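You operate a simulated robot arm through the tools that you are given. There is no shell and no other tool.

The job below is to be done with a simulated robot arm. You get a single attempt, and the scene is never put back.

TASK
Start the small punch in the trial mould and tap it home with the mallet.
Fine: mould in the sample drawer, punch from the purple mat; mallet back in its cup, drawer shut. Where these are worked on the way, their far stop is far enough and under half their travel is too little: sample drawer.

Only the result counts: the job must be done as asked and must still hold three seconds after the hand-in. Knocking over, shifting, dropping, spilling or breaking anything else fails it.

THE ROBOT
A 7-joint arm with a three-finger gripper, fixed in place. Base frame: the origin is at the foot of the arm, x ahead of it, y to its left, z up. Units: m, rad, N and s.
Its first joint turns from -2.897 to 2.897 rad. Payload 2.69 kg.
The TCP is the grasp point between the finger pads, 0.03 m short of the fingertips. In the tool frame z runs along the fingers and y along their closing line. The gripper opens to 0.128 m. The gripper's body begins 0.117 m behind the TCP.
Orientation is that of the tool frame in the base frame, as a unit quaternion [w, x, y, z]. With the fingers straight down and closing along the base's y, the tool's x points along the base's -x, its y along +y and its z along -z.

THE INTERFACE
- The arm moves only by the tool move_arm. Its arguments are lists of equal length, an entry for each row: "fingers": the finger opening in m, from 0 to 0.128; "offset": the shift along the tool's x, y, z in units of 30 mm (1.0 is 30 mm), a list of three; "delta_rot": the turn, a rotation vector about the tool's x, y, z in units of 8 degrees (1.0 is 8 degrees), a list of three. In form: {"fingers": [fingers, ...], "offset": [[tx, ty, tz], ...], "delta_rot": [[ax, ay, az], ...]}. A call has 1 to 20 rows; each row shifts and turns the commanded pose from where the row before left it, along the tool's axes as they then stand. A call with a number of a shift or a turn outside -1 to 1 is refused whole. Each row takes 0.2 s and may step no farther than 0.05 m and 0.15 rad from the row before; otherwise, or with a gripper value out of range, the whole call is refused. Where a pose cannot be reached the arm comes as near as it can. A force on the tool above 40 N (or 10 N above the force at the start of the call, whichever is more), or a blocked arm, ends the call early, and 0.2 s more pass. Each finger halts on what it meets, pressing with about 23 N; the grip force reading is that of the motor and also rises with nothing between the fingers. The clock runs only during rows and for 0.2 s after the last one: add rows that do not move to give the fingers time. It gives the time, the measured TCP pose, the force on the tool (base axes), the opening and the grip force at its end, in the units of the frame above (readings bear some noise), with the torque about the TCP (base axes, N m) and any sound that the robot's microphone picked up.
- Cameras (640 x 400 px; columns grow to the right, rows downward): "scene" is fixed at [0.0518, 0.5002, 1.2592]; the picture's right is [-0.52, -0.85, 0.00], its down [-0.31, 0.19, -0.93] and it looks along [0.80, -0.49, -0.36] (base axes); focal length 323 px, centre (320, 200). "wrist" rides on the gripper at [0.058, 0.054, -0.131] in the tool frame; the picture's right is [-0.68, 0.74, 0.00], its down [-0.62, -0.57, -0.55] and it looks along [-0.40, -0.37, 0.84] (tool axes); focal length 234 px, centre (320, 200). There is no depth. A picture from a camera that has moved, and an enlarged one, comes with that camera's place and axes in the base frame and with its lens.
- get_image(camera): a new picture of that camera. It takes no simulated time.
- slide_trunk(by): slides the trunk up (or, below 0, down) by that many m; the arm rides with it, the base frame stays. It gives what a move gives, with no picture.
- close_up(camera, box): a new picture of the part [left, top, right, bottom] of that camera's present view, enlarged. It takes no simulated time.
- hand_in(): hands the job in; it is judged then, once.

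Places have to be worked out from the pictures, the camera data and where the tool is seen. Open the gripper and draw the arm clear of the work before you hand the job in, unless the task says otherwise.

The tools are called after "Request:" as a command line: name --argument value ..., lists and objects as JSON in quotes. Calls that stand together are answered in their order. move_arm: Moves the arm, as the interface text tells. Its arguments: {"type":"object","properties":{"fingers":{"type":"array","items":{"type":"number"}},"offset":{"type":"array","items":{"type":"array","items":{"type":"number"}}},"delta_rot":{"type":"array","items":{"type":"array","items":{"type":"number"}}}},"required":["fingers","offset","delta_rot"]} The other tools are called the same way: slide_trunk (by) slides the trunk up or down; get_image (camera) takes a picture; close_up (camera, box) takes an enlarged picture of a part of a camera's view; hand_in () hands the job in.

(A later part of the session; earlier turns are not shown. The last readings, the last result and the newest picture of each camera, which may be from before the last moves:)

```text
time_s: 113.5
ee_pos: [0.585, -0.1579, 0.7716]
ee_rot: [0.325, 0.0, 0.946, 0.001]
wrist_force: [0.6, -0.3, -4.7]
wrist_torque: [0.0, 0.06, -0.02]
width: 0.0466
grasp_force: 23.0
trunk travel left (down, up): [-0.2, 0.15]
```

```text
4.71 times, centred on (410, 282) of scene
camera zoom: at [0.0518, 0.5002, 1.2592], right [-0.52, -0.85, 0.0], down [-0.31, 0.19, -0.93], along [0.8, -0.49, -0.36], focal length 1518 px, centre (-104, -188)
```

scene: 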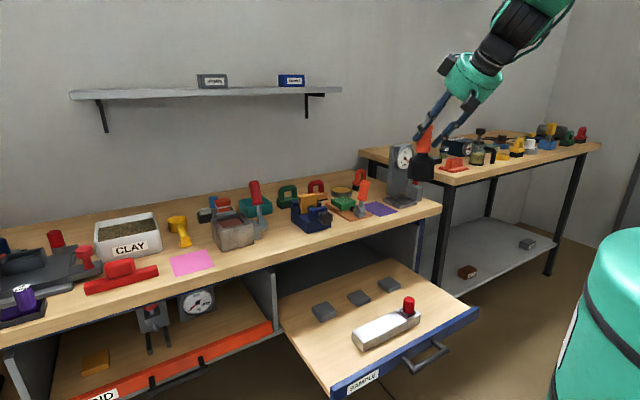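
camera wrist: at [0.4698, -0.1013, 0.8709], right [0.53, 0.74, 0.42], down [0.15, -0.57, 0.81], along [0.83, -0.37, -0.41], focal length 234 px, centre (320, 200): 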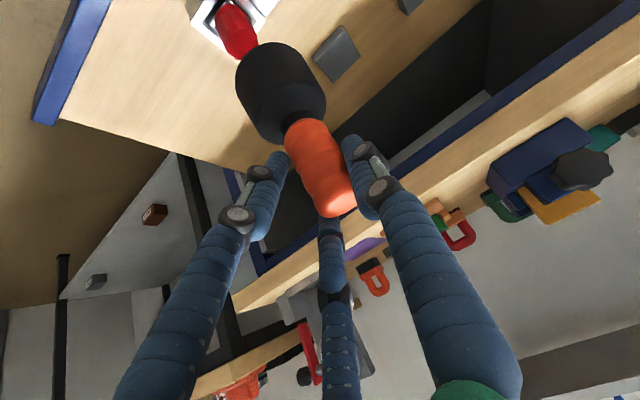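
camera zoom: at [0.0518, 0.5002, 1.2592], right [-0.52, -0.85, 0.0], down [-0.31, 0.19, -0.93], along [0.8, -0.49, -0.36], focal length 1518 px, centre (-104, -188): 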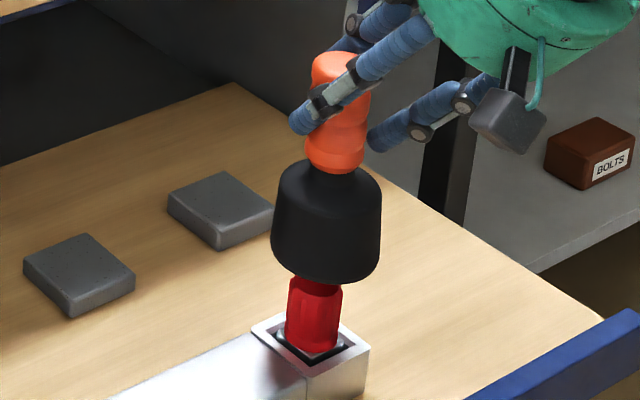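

No stop was triggered. I'll zoom in tightly on the punch to compare its depth.

Request:
close_up --camera "scene" --box '[385, 295, 425, 325]'

Request:
close_up --camera "wrist" --box '[180, 0, 300, 75]'

```text
13.33 times, centred on (405, 310) of scene
camera zoom: at [0.0518, 0.5002, 1.2592], right [-0.52, -0.85, 0.0], down [-0.31, 0.19, -0.93], along [0.8, -0.49, -0.36], focal length 4301 px, centre (-813, -1267)
```

zoom: 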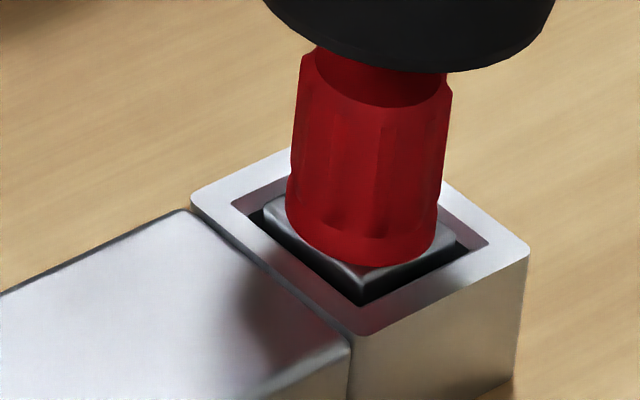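

```text
5.33 times, centred on (240, 38) of wrist
camera zoom: at [0.4575, -0.1046, 0.8381], right [0.53, 0.74, 0.42], down [0.15, -0.57, 0.81], along [0.83, -0.37, -0.41], focal length 1249 px, centre (747, 1067)
```

zoom: 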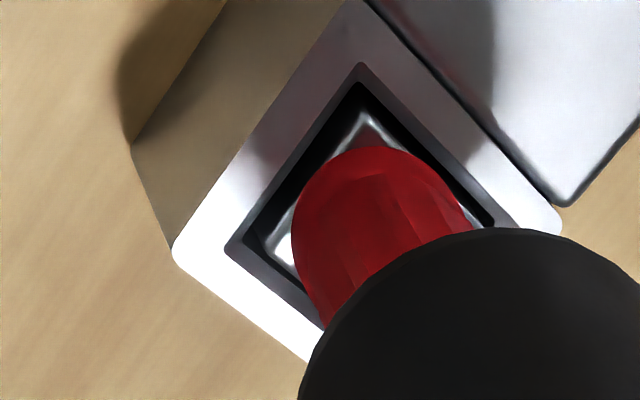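

The body top is now at about rim level, so there may be little travel left. I'll strike again with 6 mm more follow-through and hold to read the resisting force.

Request:
move_arm --fingers '[0.0, 0.0, 0.0]' --offset '[[0.742, 0, 0.943], [0, 0, 0], [0, 0, 0]]' --delta_rot '[[0, 0, 0], [0, 0, 0], [0, 0, 0]]'

Request:
close_up --camera "scene" --box '[385, 295, 425, 325]'

```text
time_s: 114.3
ee_pos: [0.5857, -0.1587, 0.7377]
ee_rot: [0.328, 0.0, 0.945, 0.0]
wrist_force: [-0.1, -0.9, 21.9]
wrist_torque: [0.45, -0.41, 0.04]
width: 0.0482
grasp_force: 22.9
trunk travel left (down, up): [-0.2, 0.15]
```

```text
13.33 times, centred on (405, 310) of scene
camera zoom: at [0.0518, 0.5002, 1.2592], right [-0.52, -0.85, 0.0], down [-0.31, 0.19, -0.93], along [0.8, -0.49, -0.36], focal length 4301 px, centre (-813, -1267)
```

zoom: 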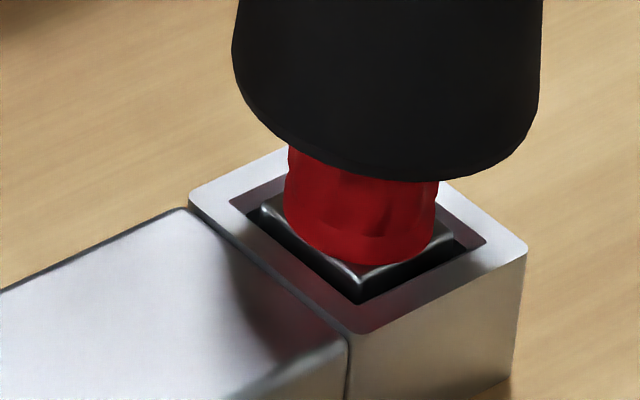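

The punch looks unchanged and the mallet slipped a little in the grip. I'll lift off and compare the punch with the earlier picture at the same zoom.

Request:
move_arm --fingers '[0.0, 0.0, 0.0, 0.0]' --offset '[[-0.4, 0, -0.5], [-0.556, 0, -0.707], [-0.556, 0, -0.707], [0, 0, 0]]' --delta_rot '[[0, 0, 0], [0, 0, 0], [0, 0, 0], [0, 0, 0]]'

Request:
close_up --camera "scene" --box '[350, 270, 450, 335]'

Request:
close_up --camera "wrist" --box '[200, 0, 400, 240]'

Request:
close_up --camera "scene" --box '[360, 210, 460, 310]'

```text
time_s: 115.3
ee_pos: [0.5843, -0.1587, 0.8098]
ee_rot: [0.327, 0.001, 0.945, 0.001]
wrist_force: [-0.6, 0.1, -4.6]
wrist_torque: [-0.03, 0.02, 0.0]
width: 0.0475
grasp_force: 23.0
trunk travel left (down, up): [-0.2, 0.15]
```

```text
6.15 times, centred on (400, 302) of scene
camera zoom: at [0.0518, 0.5002, 1.2592], right [-0.52, -0.85, 0.0], down [-0.31, 0.19, -0.93], along [0.8, -0.49, -0.36], focal length 1985 px, centre (-172, -431)
```

zoom: 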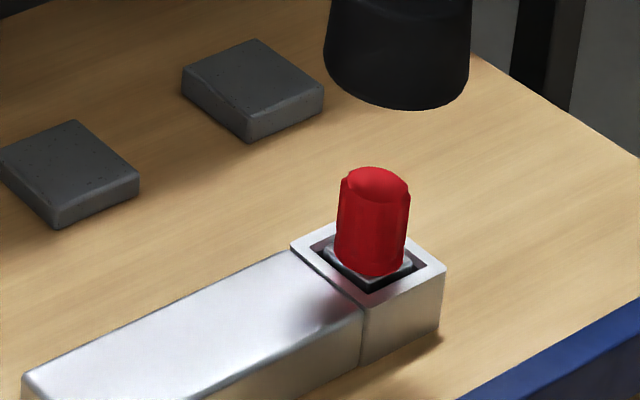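

```text
1.67 times, centred on (300, 120) of wrist
camera zoom: at [0.4575, -0.1045, 0.8764], right [0.53, 0.74, 0.42], down [0.15, -0.57, 0.81], along [0.83, -0.37, -0.41], focal length 390 px, centre (353, 333)
```

zoom: 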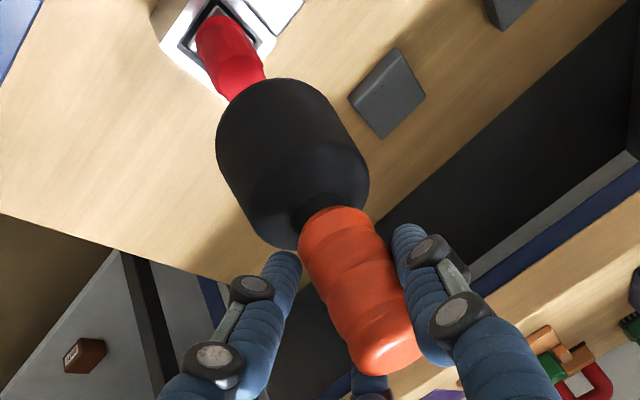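

```text
4.00 times, centred on (410, 260) of scene
camera zoom: at [0.0518, 0.5002, 1.2592], right [-0.52, -0.85, 0.0], down [-0.31, 0.19, -0.93], along [0.8, -0.49, -0.36], focal length 1290 px, centre (-40, -40)
```

zoom: 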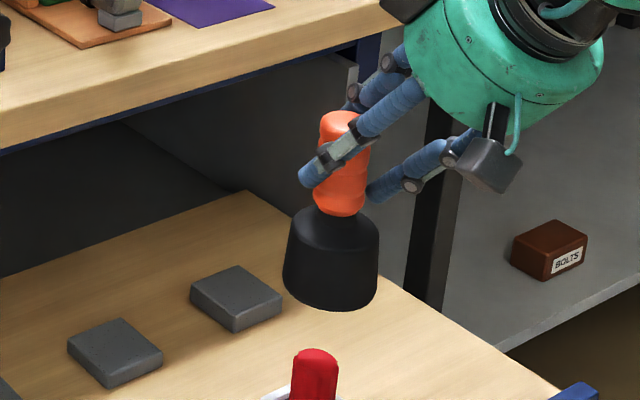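

Compared with the earlier picture, the punch has gone down by about 1.5–2 mm, so taps do move it. I'll strike again from higher up at a greater speed.

Request:
move_arm --fingers '[0.0, 0.0, 0.0]' --offset '[[0.618, 0, 0.786], [0.772, 0, 0.983], [0.309, 0, 0.393]]' --delta_rot '[[0, 0, 0], [0, 0, 0], [0, 0, 0]]'

Request:
close_up --camera "scene" --box '[350, 270, 450, 335]'

```text
time_s: 116.1
ee_pos: [0.5883, -0.1599, 0.7283]
ee_rot: [0.329, 0.0, 0.944, -0.001]
wrist_force: [4.1, -0.9, 19.7]
wrist_torque: [0.17, -0.91, -0.05]
width: 0.0497
grasp_force: 22.8
trunk travel left (down, up): [-0.2, 0.15]
```

```text
6.15 times, centred on (400, 302) of scene
camera zoom: at [0.0518, 0.5002, 1.2592], right [-0.52, -0.85, 0.0], down [-0.31, 0.19, -0.93], along [0.8, -0.49, -0.36], focal length 1985 px, centre (-172, -431)
```

zoom: 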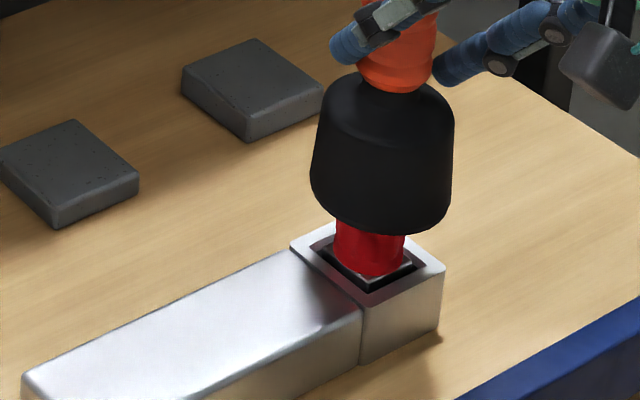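

The mallet slipped a little more in the grip and the force stayed under the limit. I'll lift off and measure the punch at high zoom.

Request:
move_arm --fingers '[0.0, 0.0, 0.0, 0.0]' --offset '[[-0.4, 0, -0.5], [-0.556, 0, -0.707], [-0.556, 0, -0.707], [0, 0, 0]]' --delta_rot '[[0, 0, 0], [0, 0, 0], [0, 0, 0], [0, 0, 0]]'

Request:
close_up --camera "scene" --box '[385, 295, 425, 325]'

Request:
close_up --camera "scene" --box '[360, 210, 460, 310]'

Request:
close_up --camera "wrist" --box '[200, 0, 400, 240]'

```text
time_s: 117.1
ee_pos: [0.5838, -0.1596, 0.7997]
ee_rot: [0.326, 0.001, 0.945, 0.001]
wrist_force: [0.0, -0.7, -3.5]
wrist_torque: [-0.02, 0.04, 0.0]
width: 0.0493
grasp_force: 23.4
trunk travel left (down, up): [-0.2, 0.15]
```

```text
13.33 times, centred on (405, 310) of scene
camera zoom: at [0.0518, 0.5002, 1.2592], right [-0.52, -0.85, 0.0], down [-0.31, 0.19, -0.93], along [0.8, -0.49, -0.36], focal length 4301 px, centre (-813, -1267)
```

zoom: 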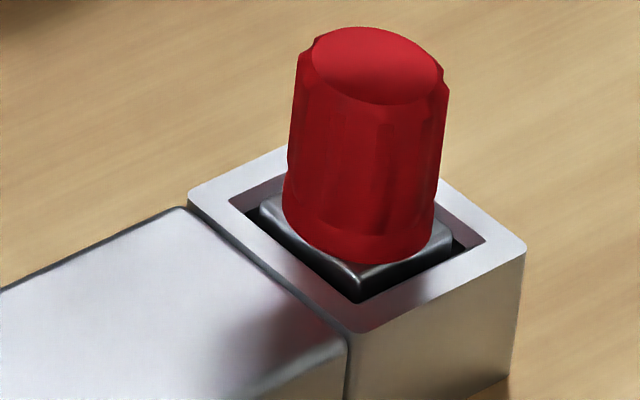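

```text
4.00 times, centred on (410, 260) of scene
camera zoom: at [0.0518, 0.5002, 1.2592], right [-0.52, -0.85, 0.0], down [-0.31, 0.19, -0.93], along [0.8, -0.49, -0.36], focal length 1290 px, centre (-40, -40)
```

zoom: 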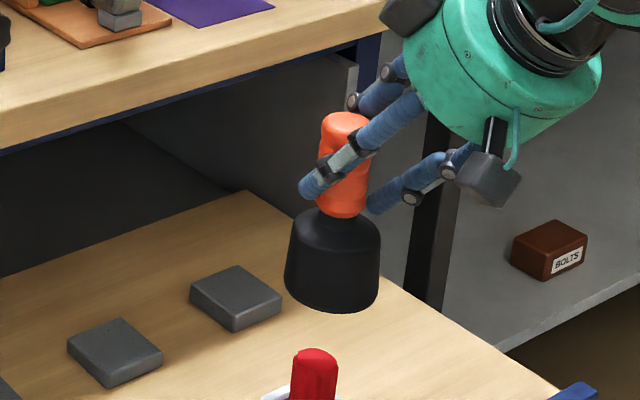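

```text
1.67 times, centred on (300, 120) of wrist
camera zoom: at [0.4578, -0.1062, 0.8664], right [0.53, 0.74, 0.42], down [0.15, -0.57, 0.81], along [0.83, -0.37, -0.41], focal length 390 px, centre (353, 333)
```

zoom: 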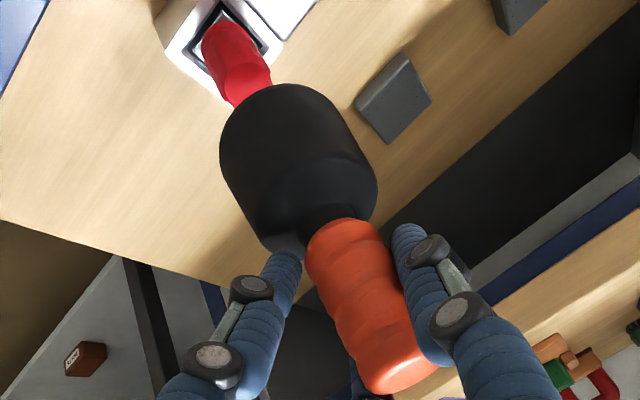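

The punch hasn't moved noticeably; the slipping grip caps the force at about 25 N. The fingers are now nearly against the head's shoulder, so a firmer strike should transfer fully. I'll strike faster and deeper, letting the force limit stop it.

Request:
move_arm --fingers '[0.0, 0.0, 0.0]' --offset '[[0.618, 0, 0.786], [0.772, 0, 0.983], [0.772, 0, 0.983]]' --delta_rot '[[0, 0, 0], [0, 0, 0], [0, 0, 0]]'

Request:
close_up --camera "scene" --box '[350, 250, 450, 335]'

```text
time_s: 117.9
ee_pos: [0.594, -0.163, 0.7134]
ee_rot: [0.334, 0.0, 0.943, 0.002]
wrist_force: [5.3, 3.6, 8.9]
wrist_torque: [0.56, -0.63, -0.12]
width: 0.0509
grasp_force: 23.0
trunk travel left (down, up): [-0.2, 0.15]
stopped in row 3: the force on the tool passed its limit at 91 N (the readings are from after the stop); the commanded pose is now the measured one
```

```text
4.71 times, centred on (400, 292) of scene
camera zoom: at [0.0518, 0.5002, 1.2592], right [-0.52, -0.85, 0.0], down [-0.31, 0.19, -0.93], along [0.8, -0.49, -0.36], focal length 1518 px, centre (-56, -235)
```

zoom: 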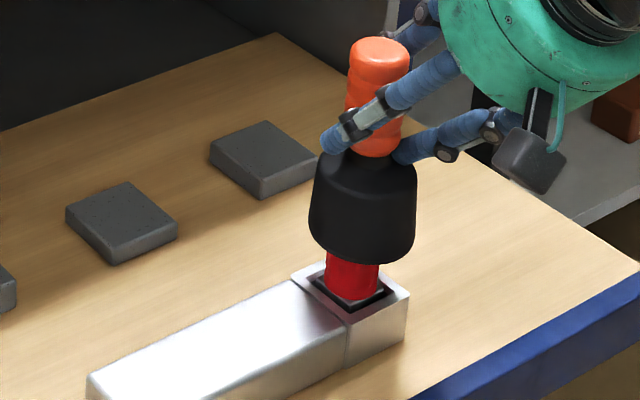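

That strike peaked at 91 N with the fingers now against the head's shoulder. I'll lift off and check the punch.

Request:
move_arm --fingers '[0.0, 0.0, 0.0, 0.0]' --offset '[[-0.4, 0, -0.5], [-0.556, 0, -0.707], [-0.556, 0, -0.707], [0, 0, 0]]' --delta_rot '[[0, 0, 0], [0, 0, 0], [0, 0, 0], [0, 0, 0]]'

Request:
close_up --camera "scene" --box '[385, 295, 425, 325]'

Request:
close_up --camera "scene" --box '[360, 210, 460, 310]'

Request:
close_up --camera "wrist" --box '[200, 0, 400, 240]'

```text
time_s: 118.9
ee_pos: [0.5919, -0.1633, 0.786]
ee_rot: [0.331, 0.0, 0.944, 0.002]
wrist_force: [0.7, -0.2, -4.9]
wrist_torque: [-0.03, 0.01, -0.04]
width: 0.0493
grasp_force: 23.5
trunk travel left (down, up): [-0.2, 0.15]
```

```text
13.33 times, centred on (405, 310) of scene
camera zoom: at [0.0518, 0.5002, 1.2592], right [-0.52, -0.85, 0.0], down [-0.31, 0.19, -0.93], along [0.8, -0.49, -0.36], focal length 4301 px, centre (-813, -1267)
```

zoom: 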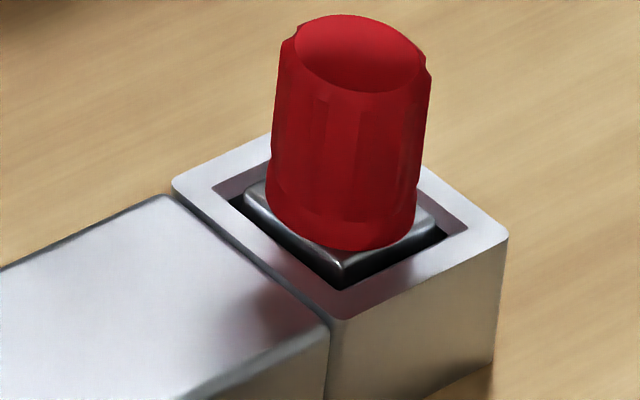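

```text
4.00 times, centred on (410, 260) of scene
camera zoom: at [0.0518, 0.5002, 1.2592], right [-0.52, -0.85, 0.0], down [-0.31, 0.19, -0.93], along [0.8, -0.49, -0.36], focal length 1290 px, centre (-40, -40)
```

zoom: 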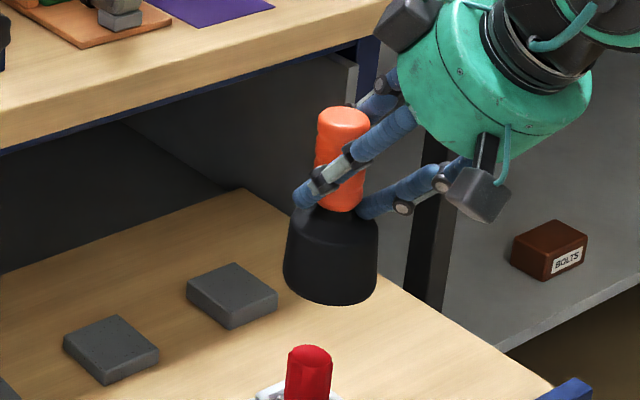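

```text
1.67 times, centred on (300, 120) of wrist
camera zoom: at [0.4644, -0.1097, 0.8519], right [0.53, 0.73, 0.43], down [0.14, -0.57, 0.81], along [0.84, -0.37, -0.4], focal length 390 px, centre (353, 333)
```

zoom: 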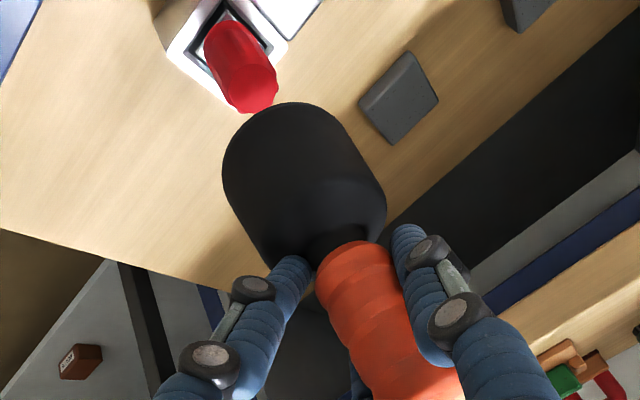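

After a 91 N strike the punch looks unchanged relative to the rim (the drawer itself moved back a few mm), so it may already be bottomed. I'll look closely at how its body sits.

Request:
close_up --camera "wrist" --box '[210, 0, 300, 65]'

Request:
close_up --camera "scene" --box '[390, 297, 420, 322]'

```text
6.15 times, centred on (255, 32) of wrist
camera zoom: at [0.4644, -0.1097, 0.8519], right [0.53, 0.73, 0.43], down [0.14, -0.57, 0.81], along [0.84, -0.37, -0.4], focal length 1441 px, centre (720, 1231)
```

zoom: 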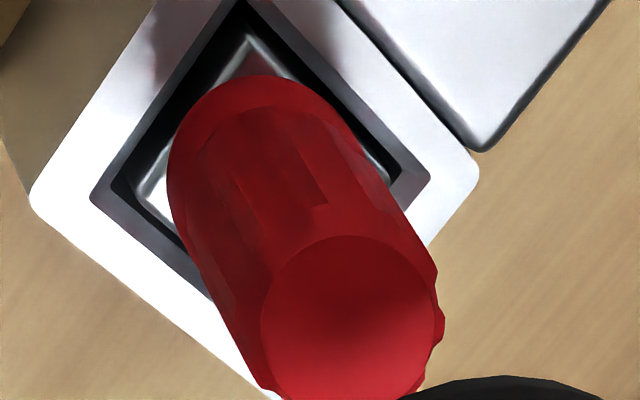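

```text
16.00 times, centred on (405, 310) of scene
camera zoom: at [0.0518, 0.5002, 1.2592], right [-0.52, -0.85, 0.0], down [-0.31, 0.19, -0.93], along [0.8, -0.49, -0.36], focal length 5161 px, centre (-1040, -1552)
```

zoom: 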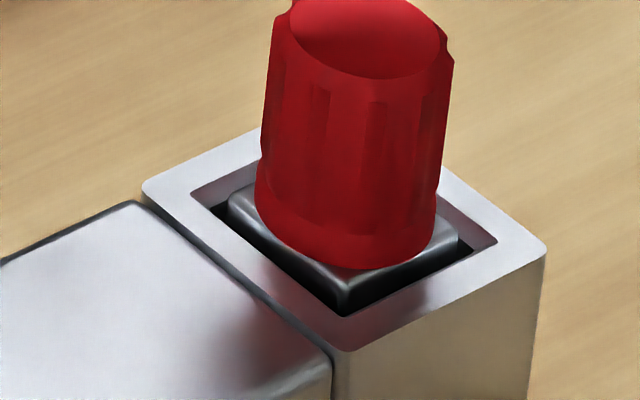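

The body top seems within a millimetre or so of the rim now, versus about 6 mm proud at release. I'll give another couple of firm strikes to make sure it is fully home.

Request:
move_arm --fingers '[0.0, 0.0, 0.0]' --offset '[[0.618, 0, 0.786], [0.772, 0, 0.983], [0.772, 0, 0.983]]' --delta_rot '[[0, 0, 0], [0, 0, 0], [0, 0, 0]]'

Request:
move_arm --fingers '[0.0, 0.0, 0.0, 0.0]' --offset '[[-0.4, 0, -0.5], [-0.556, 0, -0.707], [-0.556, 0, -0.707], [0, 0, 0]]' --delta_rot '[[0, 0, 0], [0, 0, 0], [0, 0, 0], [0, 0, 0]]'

Request:
close_up --camera "scene" --box '[385, 295, 425, 325]'

Request:
close_up --camera "scene" --box '[360, 210, 460, 310]'

```text
time_s: 119.6
ee_pos: [0.6072, -0.1687, 0.7066]
ee_rot: [0.342, -0.001, 0.94, 0.002]
wrist_force: [5.7, 5.0, 11.9]
wrist_torque: [0.34, -0.6, 0.0]
width: 0.054
grasp_force: 23.6
trunk travel left (down, up): [-0.2, 0.15]
stopped in row 3: the force on the tool passed its limit at 83 N (the readings are from after the stop); the commanded pose is now the measured one
```

```text
time_s: 120.6
ee_pos: [0.6024, -0.1675, 0.7772]
ee_rot: [0.34, 0.0, 0.941, 0.001]
wrist_force: [0.0, 0.1, -4.5]
wrist_torque: [-0.01, 0.05, -0.01]
width: 0.0513
grasp_force: 22.8
trunk travel left (down, up): [-0.2, 0.15]
```

```text
13.33 times, centred on (405, 310) of scene
camera zoom: at [0.0518, 0.5002, 1.2592], right [-0.52, -0.85, 0.0], down [-0.31, 0.19, -0.93], along [0.8, -0.49, -0.36], focal length 4301 px, centre (-813, -1267)
```

zoom: 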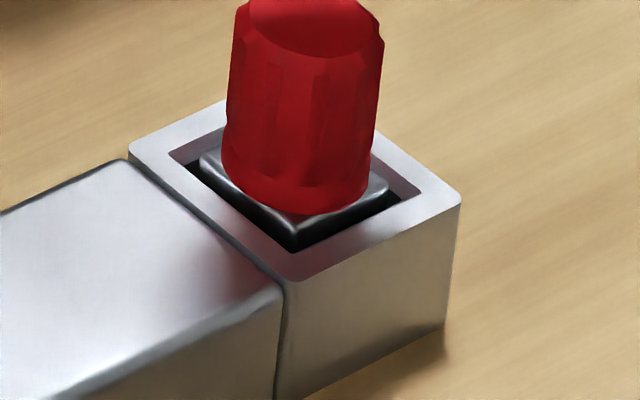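

```text
4.00 times, centred on (410, 260) of scene
camera zoom: at [0.0518, 0.5002, 1.2592], right [-0.52, -0.85, 0.0], down [-0.31, 0.19, -0.93], along [0.8, -0.49, -0.36], focal length 1290 px, centre (-40, -40)
```

zoom: 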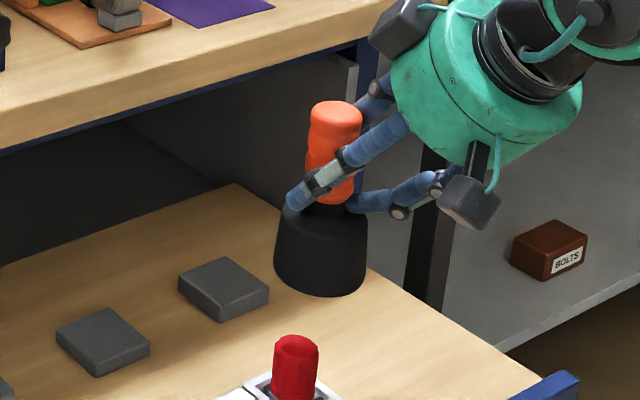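

Progress seems slow, about 1 mm per strike, and the arm has drifted with each stop; the head is now about 13 mm off the knob's axis. I'll recentre (+7 mm x, +11 mm y) and check before the next strike.

Request:
move_arm --fingers '[0.0, 0.0, 0.0]' --offset '[[-0.15, 0.36, 0.13], [0, 0, 0], [0, 0, 0]]' --delta_rot '[[0, 0, 0], [0, 0, 0], [0, 0, 0]]'

Request:
close_up --camera "scene" --box '[350, 235, 450, 325]'

Request:
close_up --camera "wrist" --box '[200, 0, 400, 240]'

```text
time_s: 121.4
ee_pos: [0.6079, -0.1575, 0.7762]
ee_rot: [0.339, 0.001, 0.941, 0.001]
wrist_force: [0.0, 0.0, -4.2]
wrist_torque: [-0.08, 0.05, -0.02]
width: 0.0508
grasp_force: 22.9
trunk travel left (down, up): [-0.2, 0.15]
```

```text
4.44 times, centred on (400, 280) of scene
camera zoom: at [0.0518, 0.5002, 1.2592], right [-0.52, -0.85, 0.0], down [-0.31, 0.19, -0.93], along [0.8, -0.49, -0.36], focal length 1434 px, centre (-36, -156)
```

zoom: 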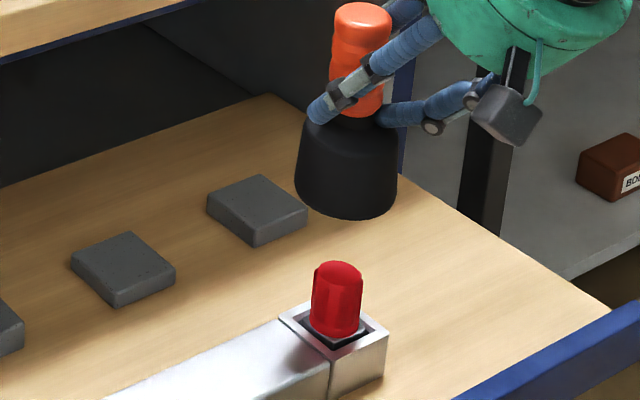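

```text
1.67 times, centred on (300, 120) of wrist
camera zoom: at [0.4796, -0.1038, 0.8401], right [0.52, 0.73, 0.43], down [0.12, -0.57, 0.81], along [0.84, -0.37, -0.39], focal length 390 px, centre (353, 333)
```

zoom: 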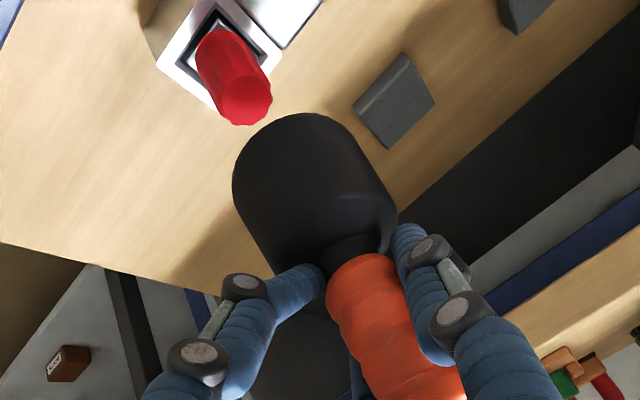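

Head and knob are lined up again. Another firm strike, with the downward direction matched to the current tilt.

Request:
move_arm --fingers '[0.0, 0.0, 0.0]' --offset '[[0.638, 0, 0.77], [0.797, 0, 0.9625], [0.797, 0, 0.9625]]' --delta_rot '[[0, 0, 0], [0, 0, 0], [0, 0, 0]]'

Request:
move_arm --fingers '[0.0, 0.0, 0.0, 0.0]' --offset '[[-0.4, 0, -0.48], [-0.574, 0, -0.693], [-0.574, 0, -0.693], [0, 0, 0]]' --delta_rot '[[0, 0, 0], [0, 0, 0], [0, 0, 0], [0, 0, 0]]'

Request:
close_up --camera "scene" --box '[380, 295, 420, 325]'

Request:
close_up --camera "scene" --box '[350, 235, 450, 325]'

```text
time_s: 122.2
ee_pos: [0.6255, -0.1627, 0.6986]
ee_rot: [0.354, -0.001, 0.935, 0.004]
wrist_force: [5.7, 4.5, 19.3]
wrist_torque: [0.69, -0.85, -0.14]
width: 0.0553
grasp_force: 22.4
trunk travel left (down, up): [-0.2, 0.15]
stopped in row 3: the force on the tool passed its limit at 117 N (the readings are from after the stop); the commanded pose is now the measured one
```

```text
time_s: 123.2
ee_pos: [0.6187, -0.1614, 0.7665]
ee_rot: [0.349, 0.001, 0.937, 0.003]
wrist_force: [-0.8, -0.2, -3.8]
wrist_torque: [-0.02, 0.07, 0.01]
width: 0.0526
grasp_force: 23.1
trunk travel left (down, up): [-0.2, 0.15]
```

```text
13.33 times, centred on (400, 310) of scene
camera zoom: at [0.0518, 0.5002, 1.2592], right [-0.52, -0.85, 0.0], down [-0.31, 0.19, -0.93], along [0.8, -0.49, -0.36], focal length 4301 px, centre (-747, -1267)
```

zoom: 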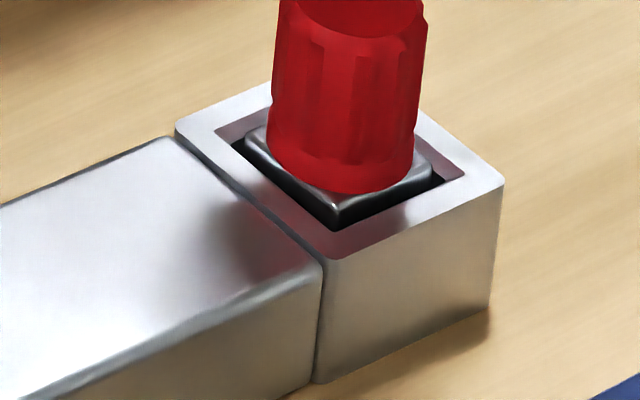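

```text
4.44 times, centred on (400, 280) of scene
camera zoom: at [0.0518, 0.5002, 1.2592], right [-0.52, -0.85, 0.0], down [-0.31, 0.19, -0.93], along [0.8, -0.49, -0.36], focal length 1434 px, centre (-36, -156)
```

zoom: 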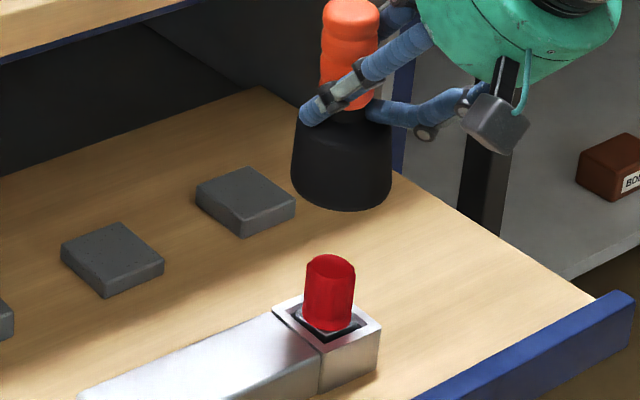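

Strikes of 83–117 N no longer move it, and my estimate of the hole depth (about 26 mm) against the body height (about 29 mm) says the punch has bottomed: it's home. I'll now raise the mallet to carry it back, and check how it hangs.

Request:
move_arm --fingers '[0.0, 0.0, 0.0, 0.0, 0.0, 0.0, 0.0, 0.0, 0.0, 0.0, 0.0, 0.0, 0.0, 0.0]' --offset '[[-0.4, 0, -0.46], [-0.654, 0, -0.757], [-0.654, 0, -0.757], [-0.654, 0, -0.757], [-0.654, 0, -0.757], [-0.654, 0, -0.757], [-0.654, 0, -0.757], [-0.654, 0, -0.757], [-0.654, 0, -0.757], [-0.654, 0, -0.757], [-0.654, 0, -0.757], [-0.654, 0, -0.757], [-0.4, 0, -0.46], [0, 0, 0]]' --delta_rot '[[0, 0, 0], [0, 0, 0], [0, 0, 0], [0, 0, 0], [0, 0, 0], [0, 0, 0], [0, 0, 0], [0, 0, 0], [0, 0, 0], [0, 0, 0], [0, 0, 0], [0, 0, 0], [0, 0, 0], [0, 0, 0]]'

Request:
get_image --camera "scene"

Request:
get_image --camera "wrist"

Request:
close_up --camera "scene" --box '[380, 295, 420, 325]'

Request:
close_up --camera "scene" --box '[370, 90, 470, 190]'

```text
time_s: 126.2
ee_pos: [0.6183, -0.1638, 1.1345]
ee_rot: [0.349, 0.001, 0.937, 0.003]
wrist_force: [0.0, 1.2, -4.1]
wrist_torque: [-0.03, 0.05, 0.01]
width: 0.0518
grasp_force: 22.8
trunk travel left (down, up): [-0.2, 0.15]
```

```text
taken
```

scene: 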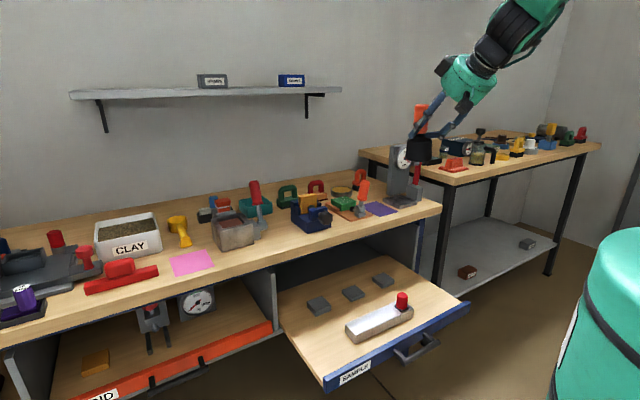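

```text
taken
camera wrist: at [0.4895, -0.1114, 1.1964], right [0.51, 0.73, 0.45], down [0.11, -0.57, 0.81], along [0.85, -0.37, -0.37], focal length 234 px, centre (320, 200)
```

wrist: 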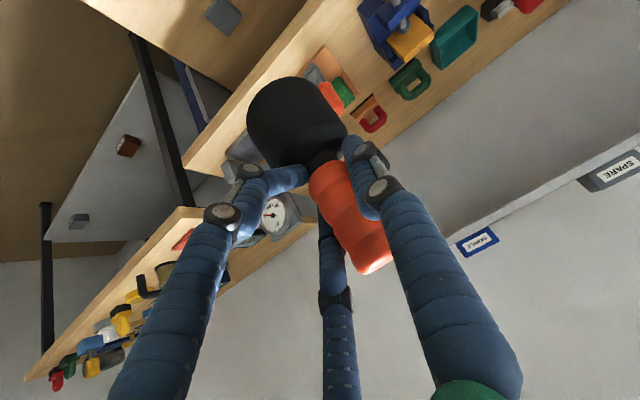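

```text
13.33 times, centred on (400, 310) of scene
camera zoom: at [0.0518, 0.5002, 1.2592], right [-0.52, -0.85, 0.0], down [-0.31, 0.19, -0.93], along [0.8, -0.49, -0.36], focal length 4301 px, centre (-747, -1267)
```

zoom: 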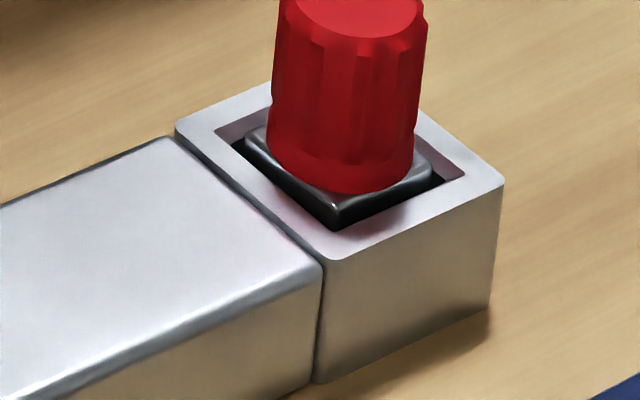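

```text
4.00 times, centred on (420, 140) of scene
camera zoom: at [0.0518, 0.5002, 1.2592], right [-0.52, -0.85, 0.0], down [-0.31, 0.19, -0.93], along [0.8, -0.49, -0.36], focal length 1290 px, centre (-80, 440)
```

zoom: 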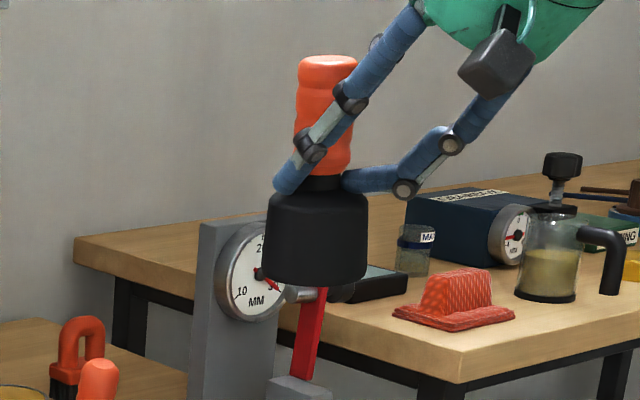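

The mallet is now held at its neck, leaning slightly. For the return I'll tilt it a touch toward vertical and yaw the tool 16° so the hand stays away from the red lever next to the cup.

Request:
move_arm --fingers '[0.0, 0.0, 0.0, 0.0]' --offset '[[0, 0, 0], [0, 0, 0], [0, 0, 0], [0, 0, 0]]' --delta_rot '[[0, -0.3, 0], [-0.6845, 0, -0.729], [-0.6845, 0, -0.729], [0, 0, 0]]'

```text
time_s: 127.2
ee_pos: [0.6194, -0.1652, 1.1355]
ee_rot: [0.365, -0.129, 0.92, 0.054]
wrist_force: [0.7, -0.2, -4.0]
wrist_torque: [-0.03, 0.05, 0.01]
width: 0.0517
grasp_force: 22.6
trunk travel left (down, up): [-0.2, 0.15]
```

The orientation is as planned. Carrying the mallet back over the cup.

Request:
move_arm --fingers '[0.0, 0.0, 0.0, 0.0, 0.0, 0.0, 0.0, 0.0, 0.0, 0.0, 0.0, 0.0, 0.0, 0.0, 0.0, 0.0, 0.0, 0.0, 0.0]' --offset '[[-0.38, 0.16, 0.36], [-0.7614, 0.3231, 0.7149], [-0.7614, 0.3231, 0.7149], [-0.7614, 0.3231, 0.7149], [-0.7614, 0.3231, 0.7149], [-0.7614, 0.3231, 0.7149], [-0.7614, 0.3231, 0.7149], [-0.7614, 0.3231, 0.7149], [-0.7614, 0.3231, 0.7149], [-0.7614, 0.3231, 0.7149], [-0.7614, 0.3231, 0.7149], [-0.7614, 0.3231, 0.7149], [-0.7614, 0.3231, 0.7149], [-0.7614, 0.3231, 0.7149], [-0.7614, 0.3231, 0.7149], [-0.7614, 0.3231, 0.7149], [-0.7614, 0.3231, 0.7149], [-0.38, 0.16, 0.36], [0, 0, 0]]' --delta_rot '[[0, 0, 0], [0, 0, 0], [0, 0, 0], [0, 0, 0], [0, 0, 0], [0, 0, 0], [0, 0, 0], [0, 0, 0], [0, 0, 0], [0, 0, 0], [0, 0, 0], [0, 0, 0], [0, 0, 0], [0, 0, 0], [0, 0, 0], [0, 0, 0], [0, 0, 0], [0, 0, 0], [0, 0, 0]]'

Request:
get_image --camera "wrist"

Request:
close_up --camera "scene" --box '[195, 90, 315, 220]'

```text
time_s: 131.2
ee_pos: [1.086, 0.1407, 1.1387]
ee_rot: [0.366, -0.129, 0.92, 0.054]
wrist_force: [0.1, 0.8, -4.7]
wrist_torque: [-0.03, 0.05, -0.02]
width: 0.0511
grasp_force: 23.3
trunk travel left (down, up): [-0.2, 0.15]
```

```text
taken
camera wrist: at [0.9431, 0.1555, 1.1928], right [0.27, 0.84, 0.47], down [0.23, -0.53, 0.82], along [0.94, -0.11, -0.33], focal length 234 px, centre (320, 200)
```

wrist: 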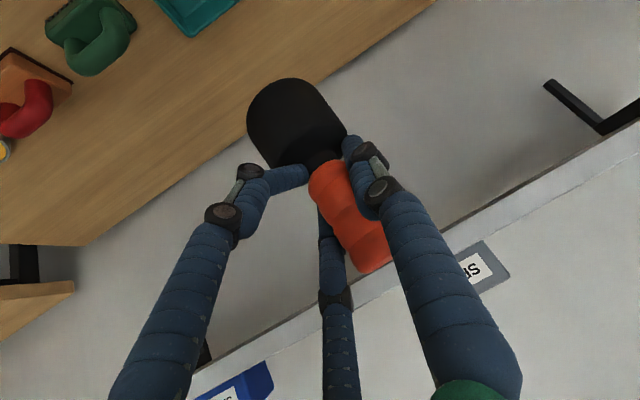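

```text
3.08 times, centred on (255, 155) of scene
camera zoom: at [0.0518, 0.5002, 1.2592], right [-0.52, -0.85, 0.0], down [-0.31, 0.19, -0.93], along [0.8, -0.49, -0.36], focal length 992 px, centre (520, 338)
```

zoom: 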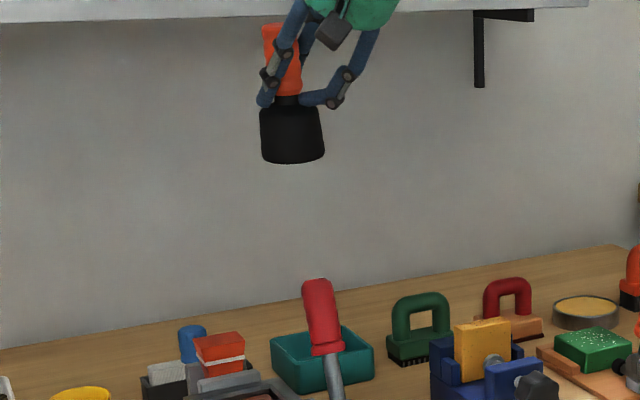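

The scene view shows the head about 12 mm too far left (toward +x/+y) of the cup's centre line. I'll shift by (-6.5, -11) mm and lower to leave the head a few cm above the cup rim.

Request:
move_arm --fingers '[0.0, 0.0, 0.0, 0.0, 0.0, 0.0, 0.0]' --offset '[[0.227, -0.293, -0.213], [0.6845, 0, 0.729], [0.6845, 0, 0.729], [0.6845, 0, 0.729], [0.6845, 0, 0.729], [0.41, 0, 0.437], [0, 0, 0]]' --delta_rot '[[0, 0, 0], [0, 0, 0], [0, 0, 0], [0, 0, 0], [0, 0, 0], [0, 0, 0], [0, 0, 0]]'

Request:
get_image --camera "wrist"

Request:
close_up --camera "scene" --box '[205, 120, 305, 225]'

```text
time_s: 132.8
ee_pos: [1.0788, 0.1292, 1.0]
ee_rot: [0.366, -0.128, 0.92, 0.054]
wrist_force: [-0.5, -0.4, -5.9]
wrist_torque: [-0.06, 0.05, 0.0]
width: 0.0512
grasp_force: 23.3
trunk travel left (down, up): [-0.2, 0.15]
```

```text
taken
camera wrist: at [0.9371, 0.1453, 1.055], right [0.27, 0.84, 0.47], down [0.23, -0.53, 0.82], along [0.94, -0.11, -0.33], focal length 234 px, centre (320, 200)
```

wrist: 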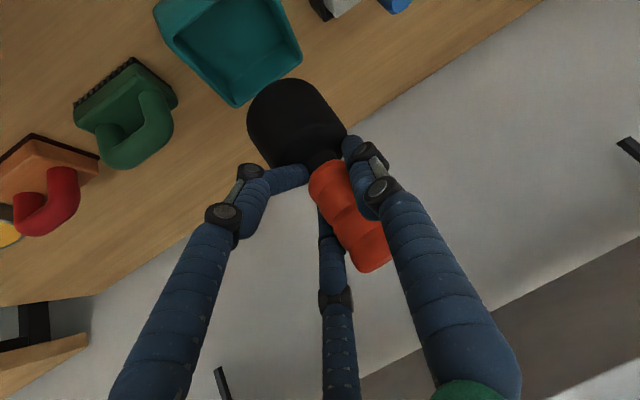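

```text
3.81 times, centred on (255, 172) of scene
camera zoom: at [0.0518, 0.5002, 1.2592], right [-0.52, -0.85, 0.0], down [-0.31, 0.19, -0.93], along [0.8, -0.49, -0.36], focal length 1229 px, centre (568, 305)
```

zoom: 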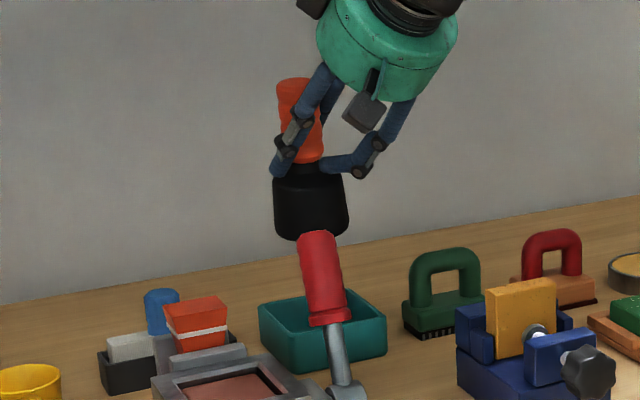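

The wrist camera now sees into the cup. Zooming to locate its centre precisely.

Request:
close_up --camera "wrist" --box '[140, 0, 340, 120]'

```text
3.20 times, centred on (240, 60) of wrist
camera zoom: at [0.9371, 0.1453, 1.055], right [0.27, 0.84, 0.47], down [0.23, -0.53, 0.82], along [0.94, -0.11, -0.33], focal length 749 px, centre (576, 648)
```

zoom: 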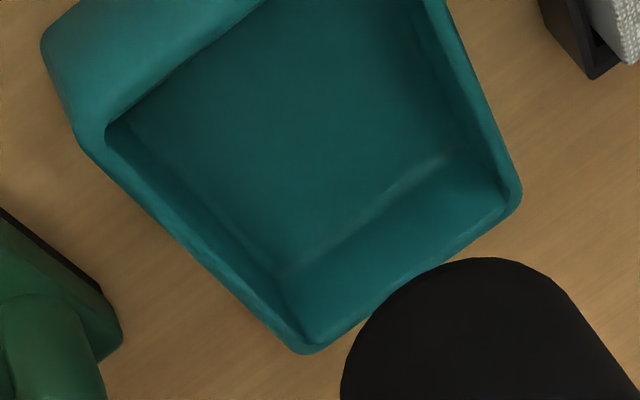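

The cup centre works out at (1.084, 0.1365) and the head at about (1.088, 0.138). I'll nudge -3 mm in x and lower into the cup.

Request:
move_arm --fingers '[0.0, 0.0, 0.0, 0.0, 0.0, 0.0, 0.0]' --offset '[[0.077, -0.03, -0.073], [0.366, 0, 0.387], [0.366, 0, 0.387], [0.366, 0, 0.387], [0.366, 0, 0.387], [0.366, 0, 0.387], [0, 0, 0]]' --delta_rot '[[0, 0, 0], [0, 0, 0], [0, 0, 0], [0, 0, 0], [0, 0, 0], [0, 0, 0], [0, 0, 0]]'

Request:
get_image --camera "wrist"

Request:
close_up --camera "scene" --box '[205, 130, 305, 230]'

```text
time_s: 134.4
ee_pos: [1.0752, 0.1288, 0.9179]
ee_rot: [0.365, -0.128, 0.92, 0.054]
wrist_force: [0.5, -0.2, -5.2]
wrist_torque: [-0.02, 0.03, 0.02]
width: 0.0512
grasp_force: 23.2
trunk travel left (down, up): [-0.2, 0.15]
```

```text
taken
camera wrist: at [0.9336, 0.1438, 0.9736], right [0.27, 0.84, 0.47], down [0.23, -0.53, 0.82], along [0.94, -0.11, -0.33], focal length 234 px, centre (320, 200)
```

wrist: 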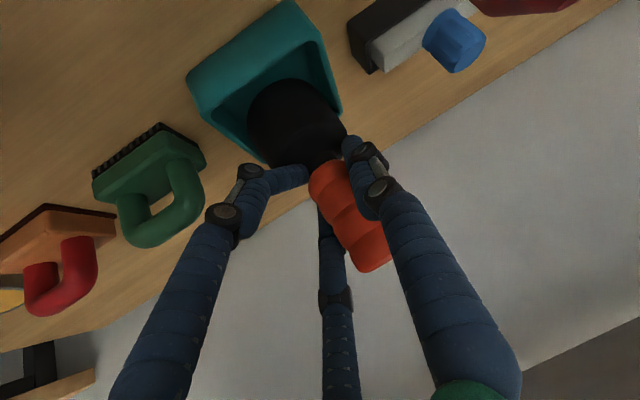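

```text
4.00 times, centred on (255, 180) of scene
camera zoom: at [0.0518, 0.5002, 1.2592], right [-0.52, -0.85, 0.0], down [-0.31, 0.19, -0.93], along [0.8, -0.49, -0.36], focal length 1290 px, centre (580, 280)
```

zoom: 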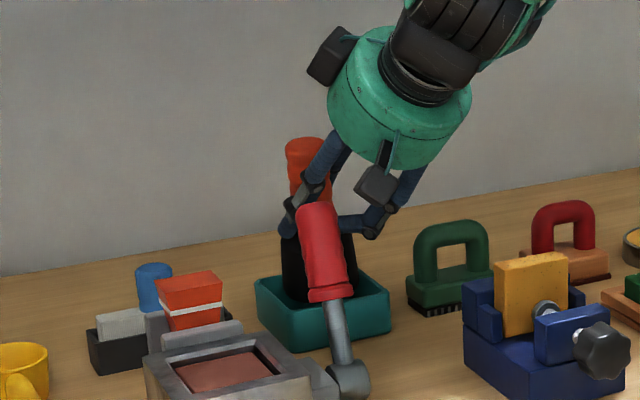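

The head is going into the cup without contact. Continuing slowly until it touches the floor.

Request:
move_arm --fingers '[0.0, 0.0, 0.0, 0.0, 0.0, 0.0, 0.0]' --offset '[[0.069, 0, 0.0726], [0.069, 0, 0.0726], [0.069, 0, 0.0726], [0.069, 0, 0.0726], [0.069, 0, 0.0726], [0.069, 0, 0.0726], [0, 0, 0]]' --delta_rot '[[0, 0, 0], [0, 0, 0], [0, 0, 0], [0, 0, 0], [0, 0, 0], [0, 0, 0], [0, 0, 0]]'

Request:
get_image --camera "wrist"

```text
time_s: 136.0
ee_pos: [1.0755, 0.1298, 0.9005]
ee_rot: [0.365, -0.129, 0.92, 0.055]
wrist_force: [0.0, 0.2, -4.7]
wrist_torque: [-0.05, 0.02, 0.0]
width: 0.0508
grasp_force: 22.8
trunk travel left (down, up): [-0.2, 0.15]
```

```text
taken
camera wrist: at [0.9333, 0.1444, 0.9561], right [0.27, 0.84, 0.47], down [0.23, -0.53, 0.82], along [0.94, -0.11, -0.33], focal length 234 px, centre (320, 200)
```

wrist: 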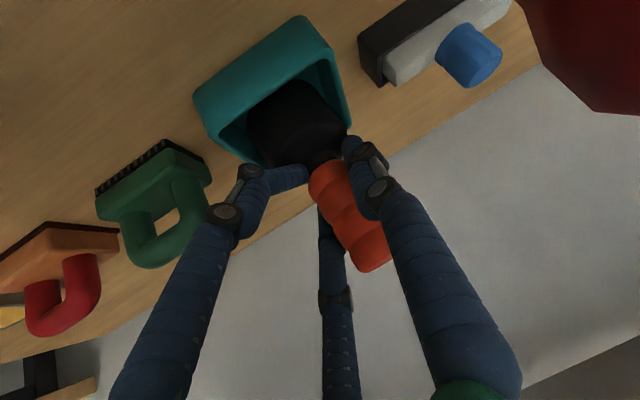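

Still no floor contact. The red lever is near the hand but clear by my estimate; I'll continue in 2–3 mm steps, watching the force.

Request:
move_arm --fingers '[0.0, 0.0, 0.0, 0.0, 0.0]' --offset '[[0.06, 0, 0.063], [0.06, 0, 0.063], [0.06, 0, 0.063], [0, 0, 0], [0, 0, 0]]' --delta_rot '[[0, 0, 0], [0, 0, 0], [0, 0, 0], [0, 0, 0], [0, 0, 0]]'

Request:
close_up --camera "scene" --box '[205, 130, 305, 230]'

```text
time_s: 137.2
ee_pos: [1.0748, 0.1294, 0.8922]
ee_rot: [0.367, -0.128, 0.92, 0.054]
wrist_force: [-0.4, 0.8, -5.4]
wrist_torque: [-0.02, 0.07, -0.01]
width: 0.0508
grasp_force: 23.1
trunk travel left (down, up): [-0.2, 0.15]
```

```text
4.00 times, centred on (255, 180) of scene
camera zoom: at [0.0518, 0.5002, 1.2592], right [-0.52, -0.85, 0.0], down [-0.31, 0.19, -0.93], along [0.8, -0.49, -0.36], focal length 1290 px, centre (580, 280)
```

zoom: 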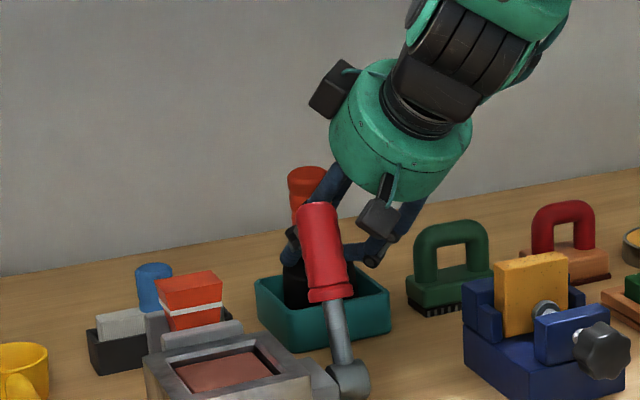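

The handle top is now within about 5 mm of where it stood originally. A few more small steps.

Request:
move_arm --fingers '[0.0, 0.0, 0.0, 0.0]' --offset '[[0.045, 0, 0.048], [0.045, 0, 0.048], [0.045, 0, 0.048], [0, 0, 0]]' --delta_rot '[[0, 0, 0], [0, 0, 0], [0, 0, 0], [0, 0, 0]]'

```text
time_s: 138.2
ee_pos: [1.0766, 0.1289, 0.8906]
ee_rot: [0.367, -0.127, 0.92, 0.054]
wrist_force: [-0.4, -0.8, 11.2]
wrist_torque: [0.28, 0.18, 0.01]
width: 0.0508
grasp_force: 22.9
trunk travel left (down, up): [-0.2, 0.15]
```

Floor contact (about 16 N). Releasing the mallet and then backing out along the tool axis.

Request:
move_arm --fingers '[0.055, 0.065, 0.075, 0.08, 0.08]' --offset '[[-0.02, 0, -0.02], [0, 0, 0], [0, 0, 0], [0, 0, 0], [0, 0, 0]]' --delta_rot '[[0, 0, 0], [0, 0, 0], [0, 0, 0], [0, 0, 0], [0, 0, 0]]'

Request:
get_image --camera "wrist"

Request:
close_up --camera "scene" --box '[205, 130, 305, 230]'

```text
time_s: 139.4
ee_pos: [1.0756, 0.1292, 0.8885]
ee_rot: [0.365, -0.129, 0.92, 0.055]
wrist_force: [2.1, -0.2, -0.5]
wrist_torque: [0.0, -0.05, 0.02]
width: 0.0859
grasp_force: 0.2
trunk travel left (down, up): [-0.2, 0.15]
```

```text
taken
camera wrist: at [0.9329, 0.144, 0.9434], right [0.27, 0.84, 0.47], down [0.23, -0.53, 0.82], along [0.94, -0.11, -0.33], focal length 234 px, centre (320, 200)
```

wrist: 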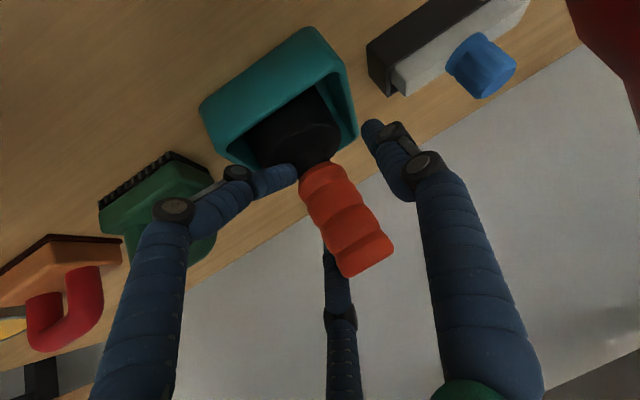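

```text
4.00 times, centred on (255, 180) of scene
camera zoom: at [0.0518, 0.5002, 1.2592], right [-0.52, -0.85, 0.0], down [-0.31, 0.19, -0.93], along [0.8, -0.49, -0.36], focal length 1290 px, centre (580, 280)
```

zoom: 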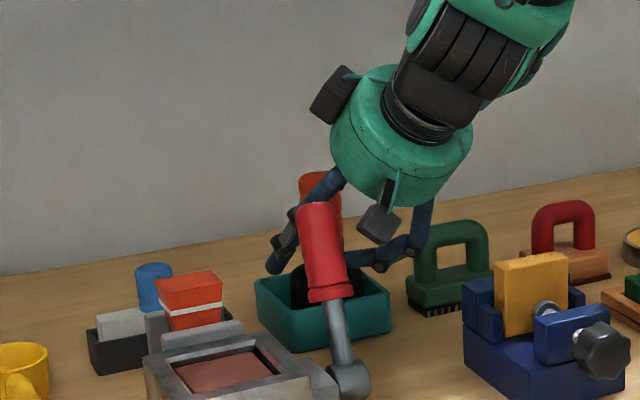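

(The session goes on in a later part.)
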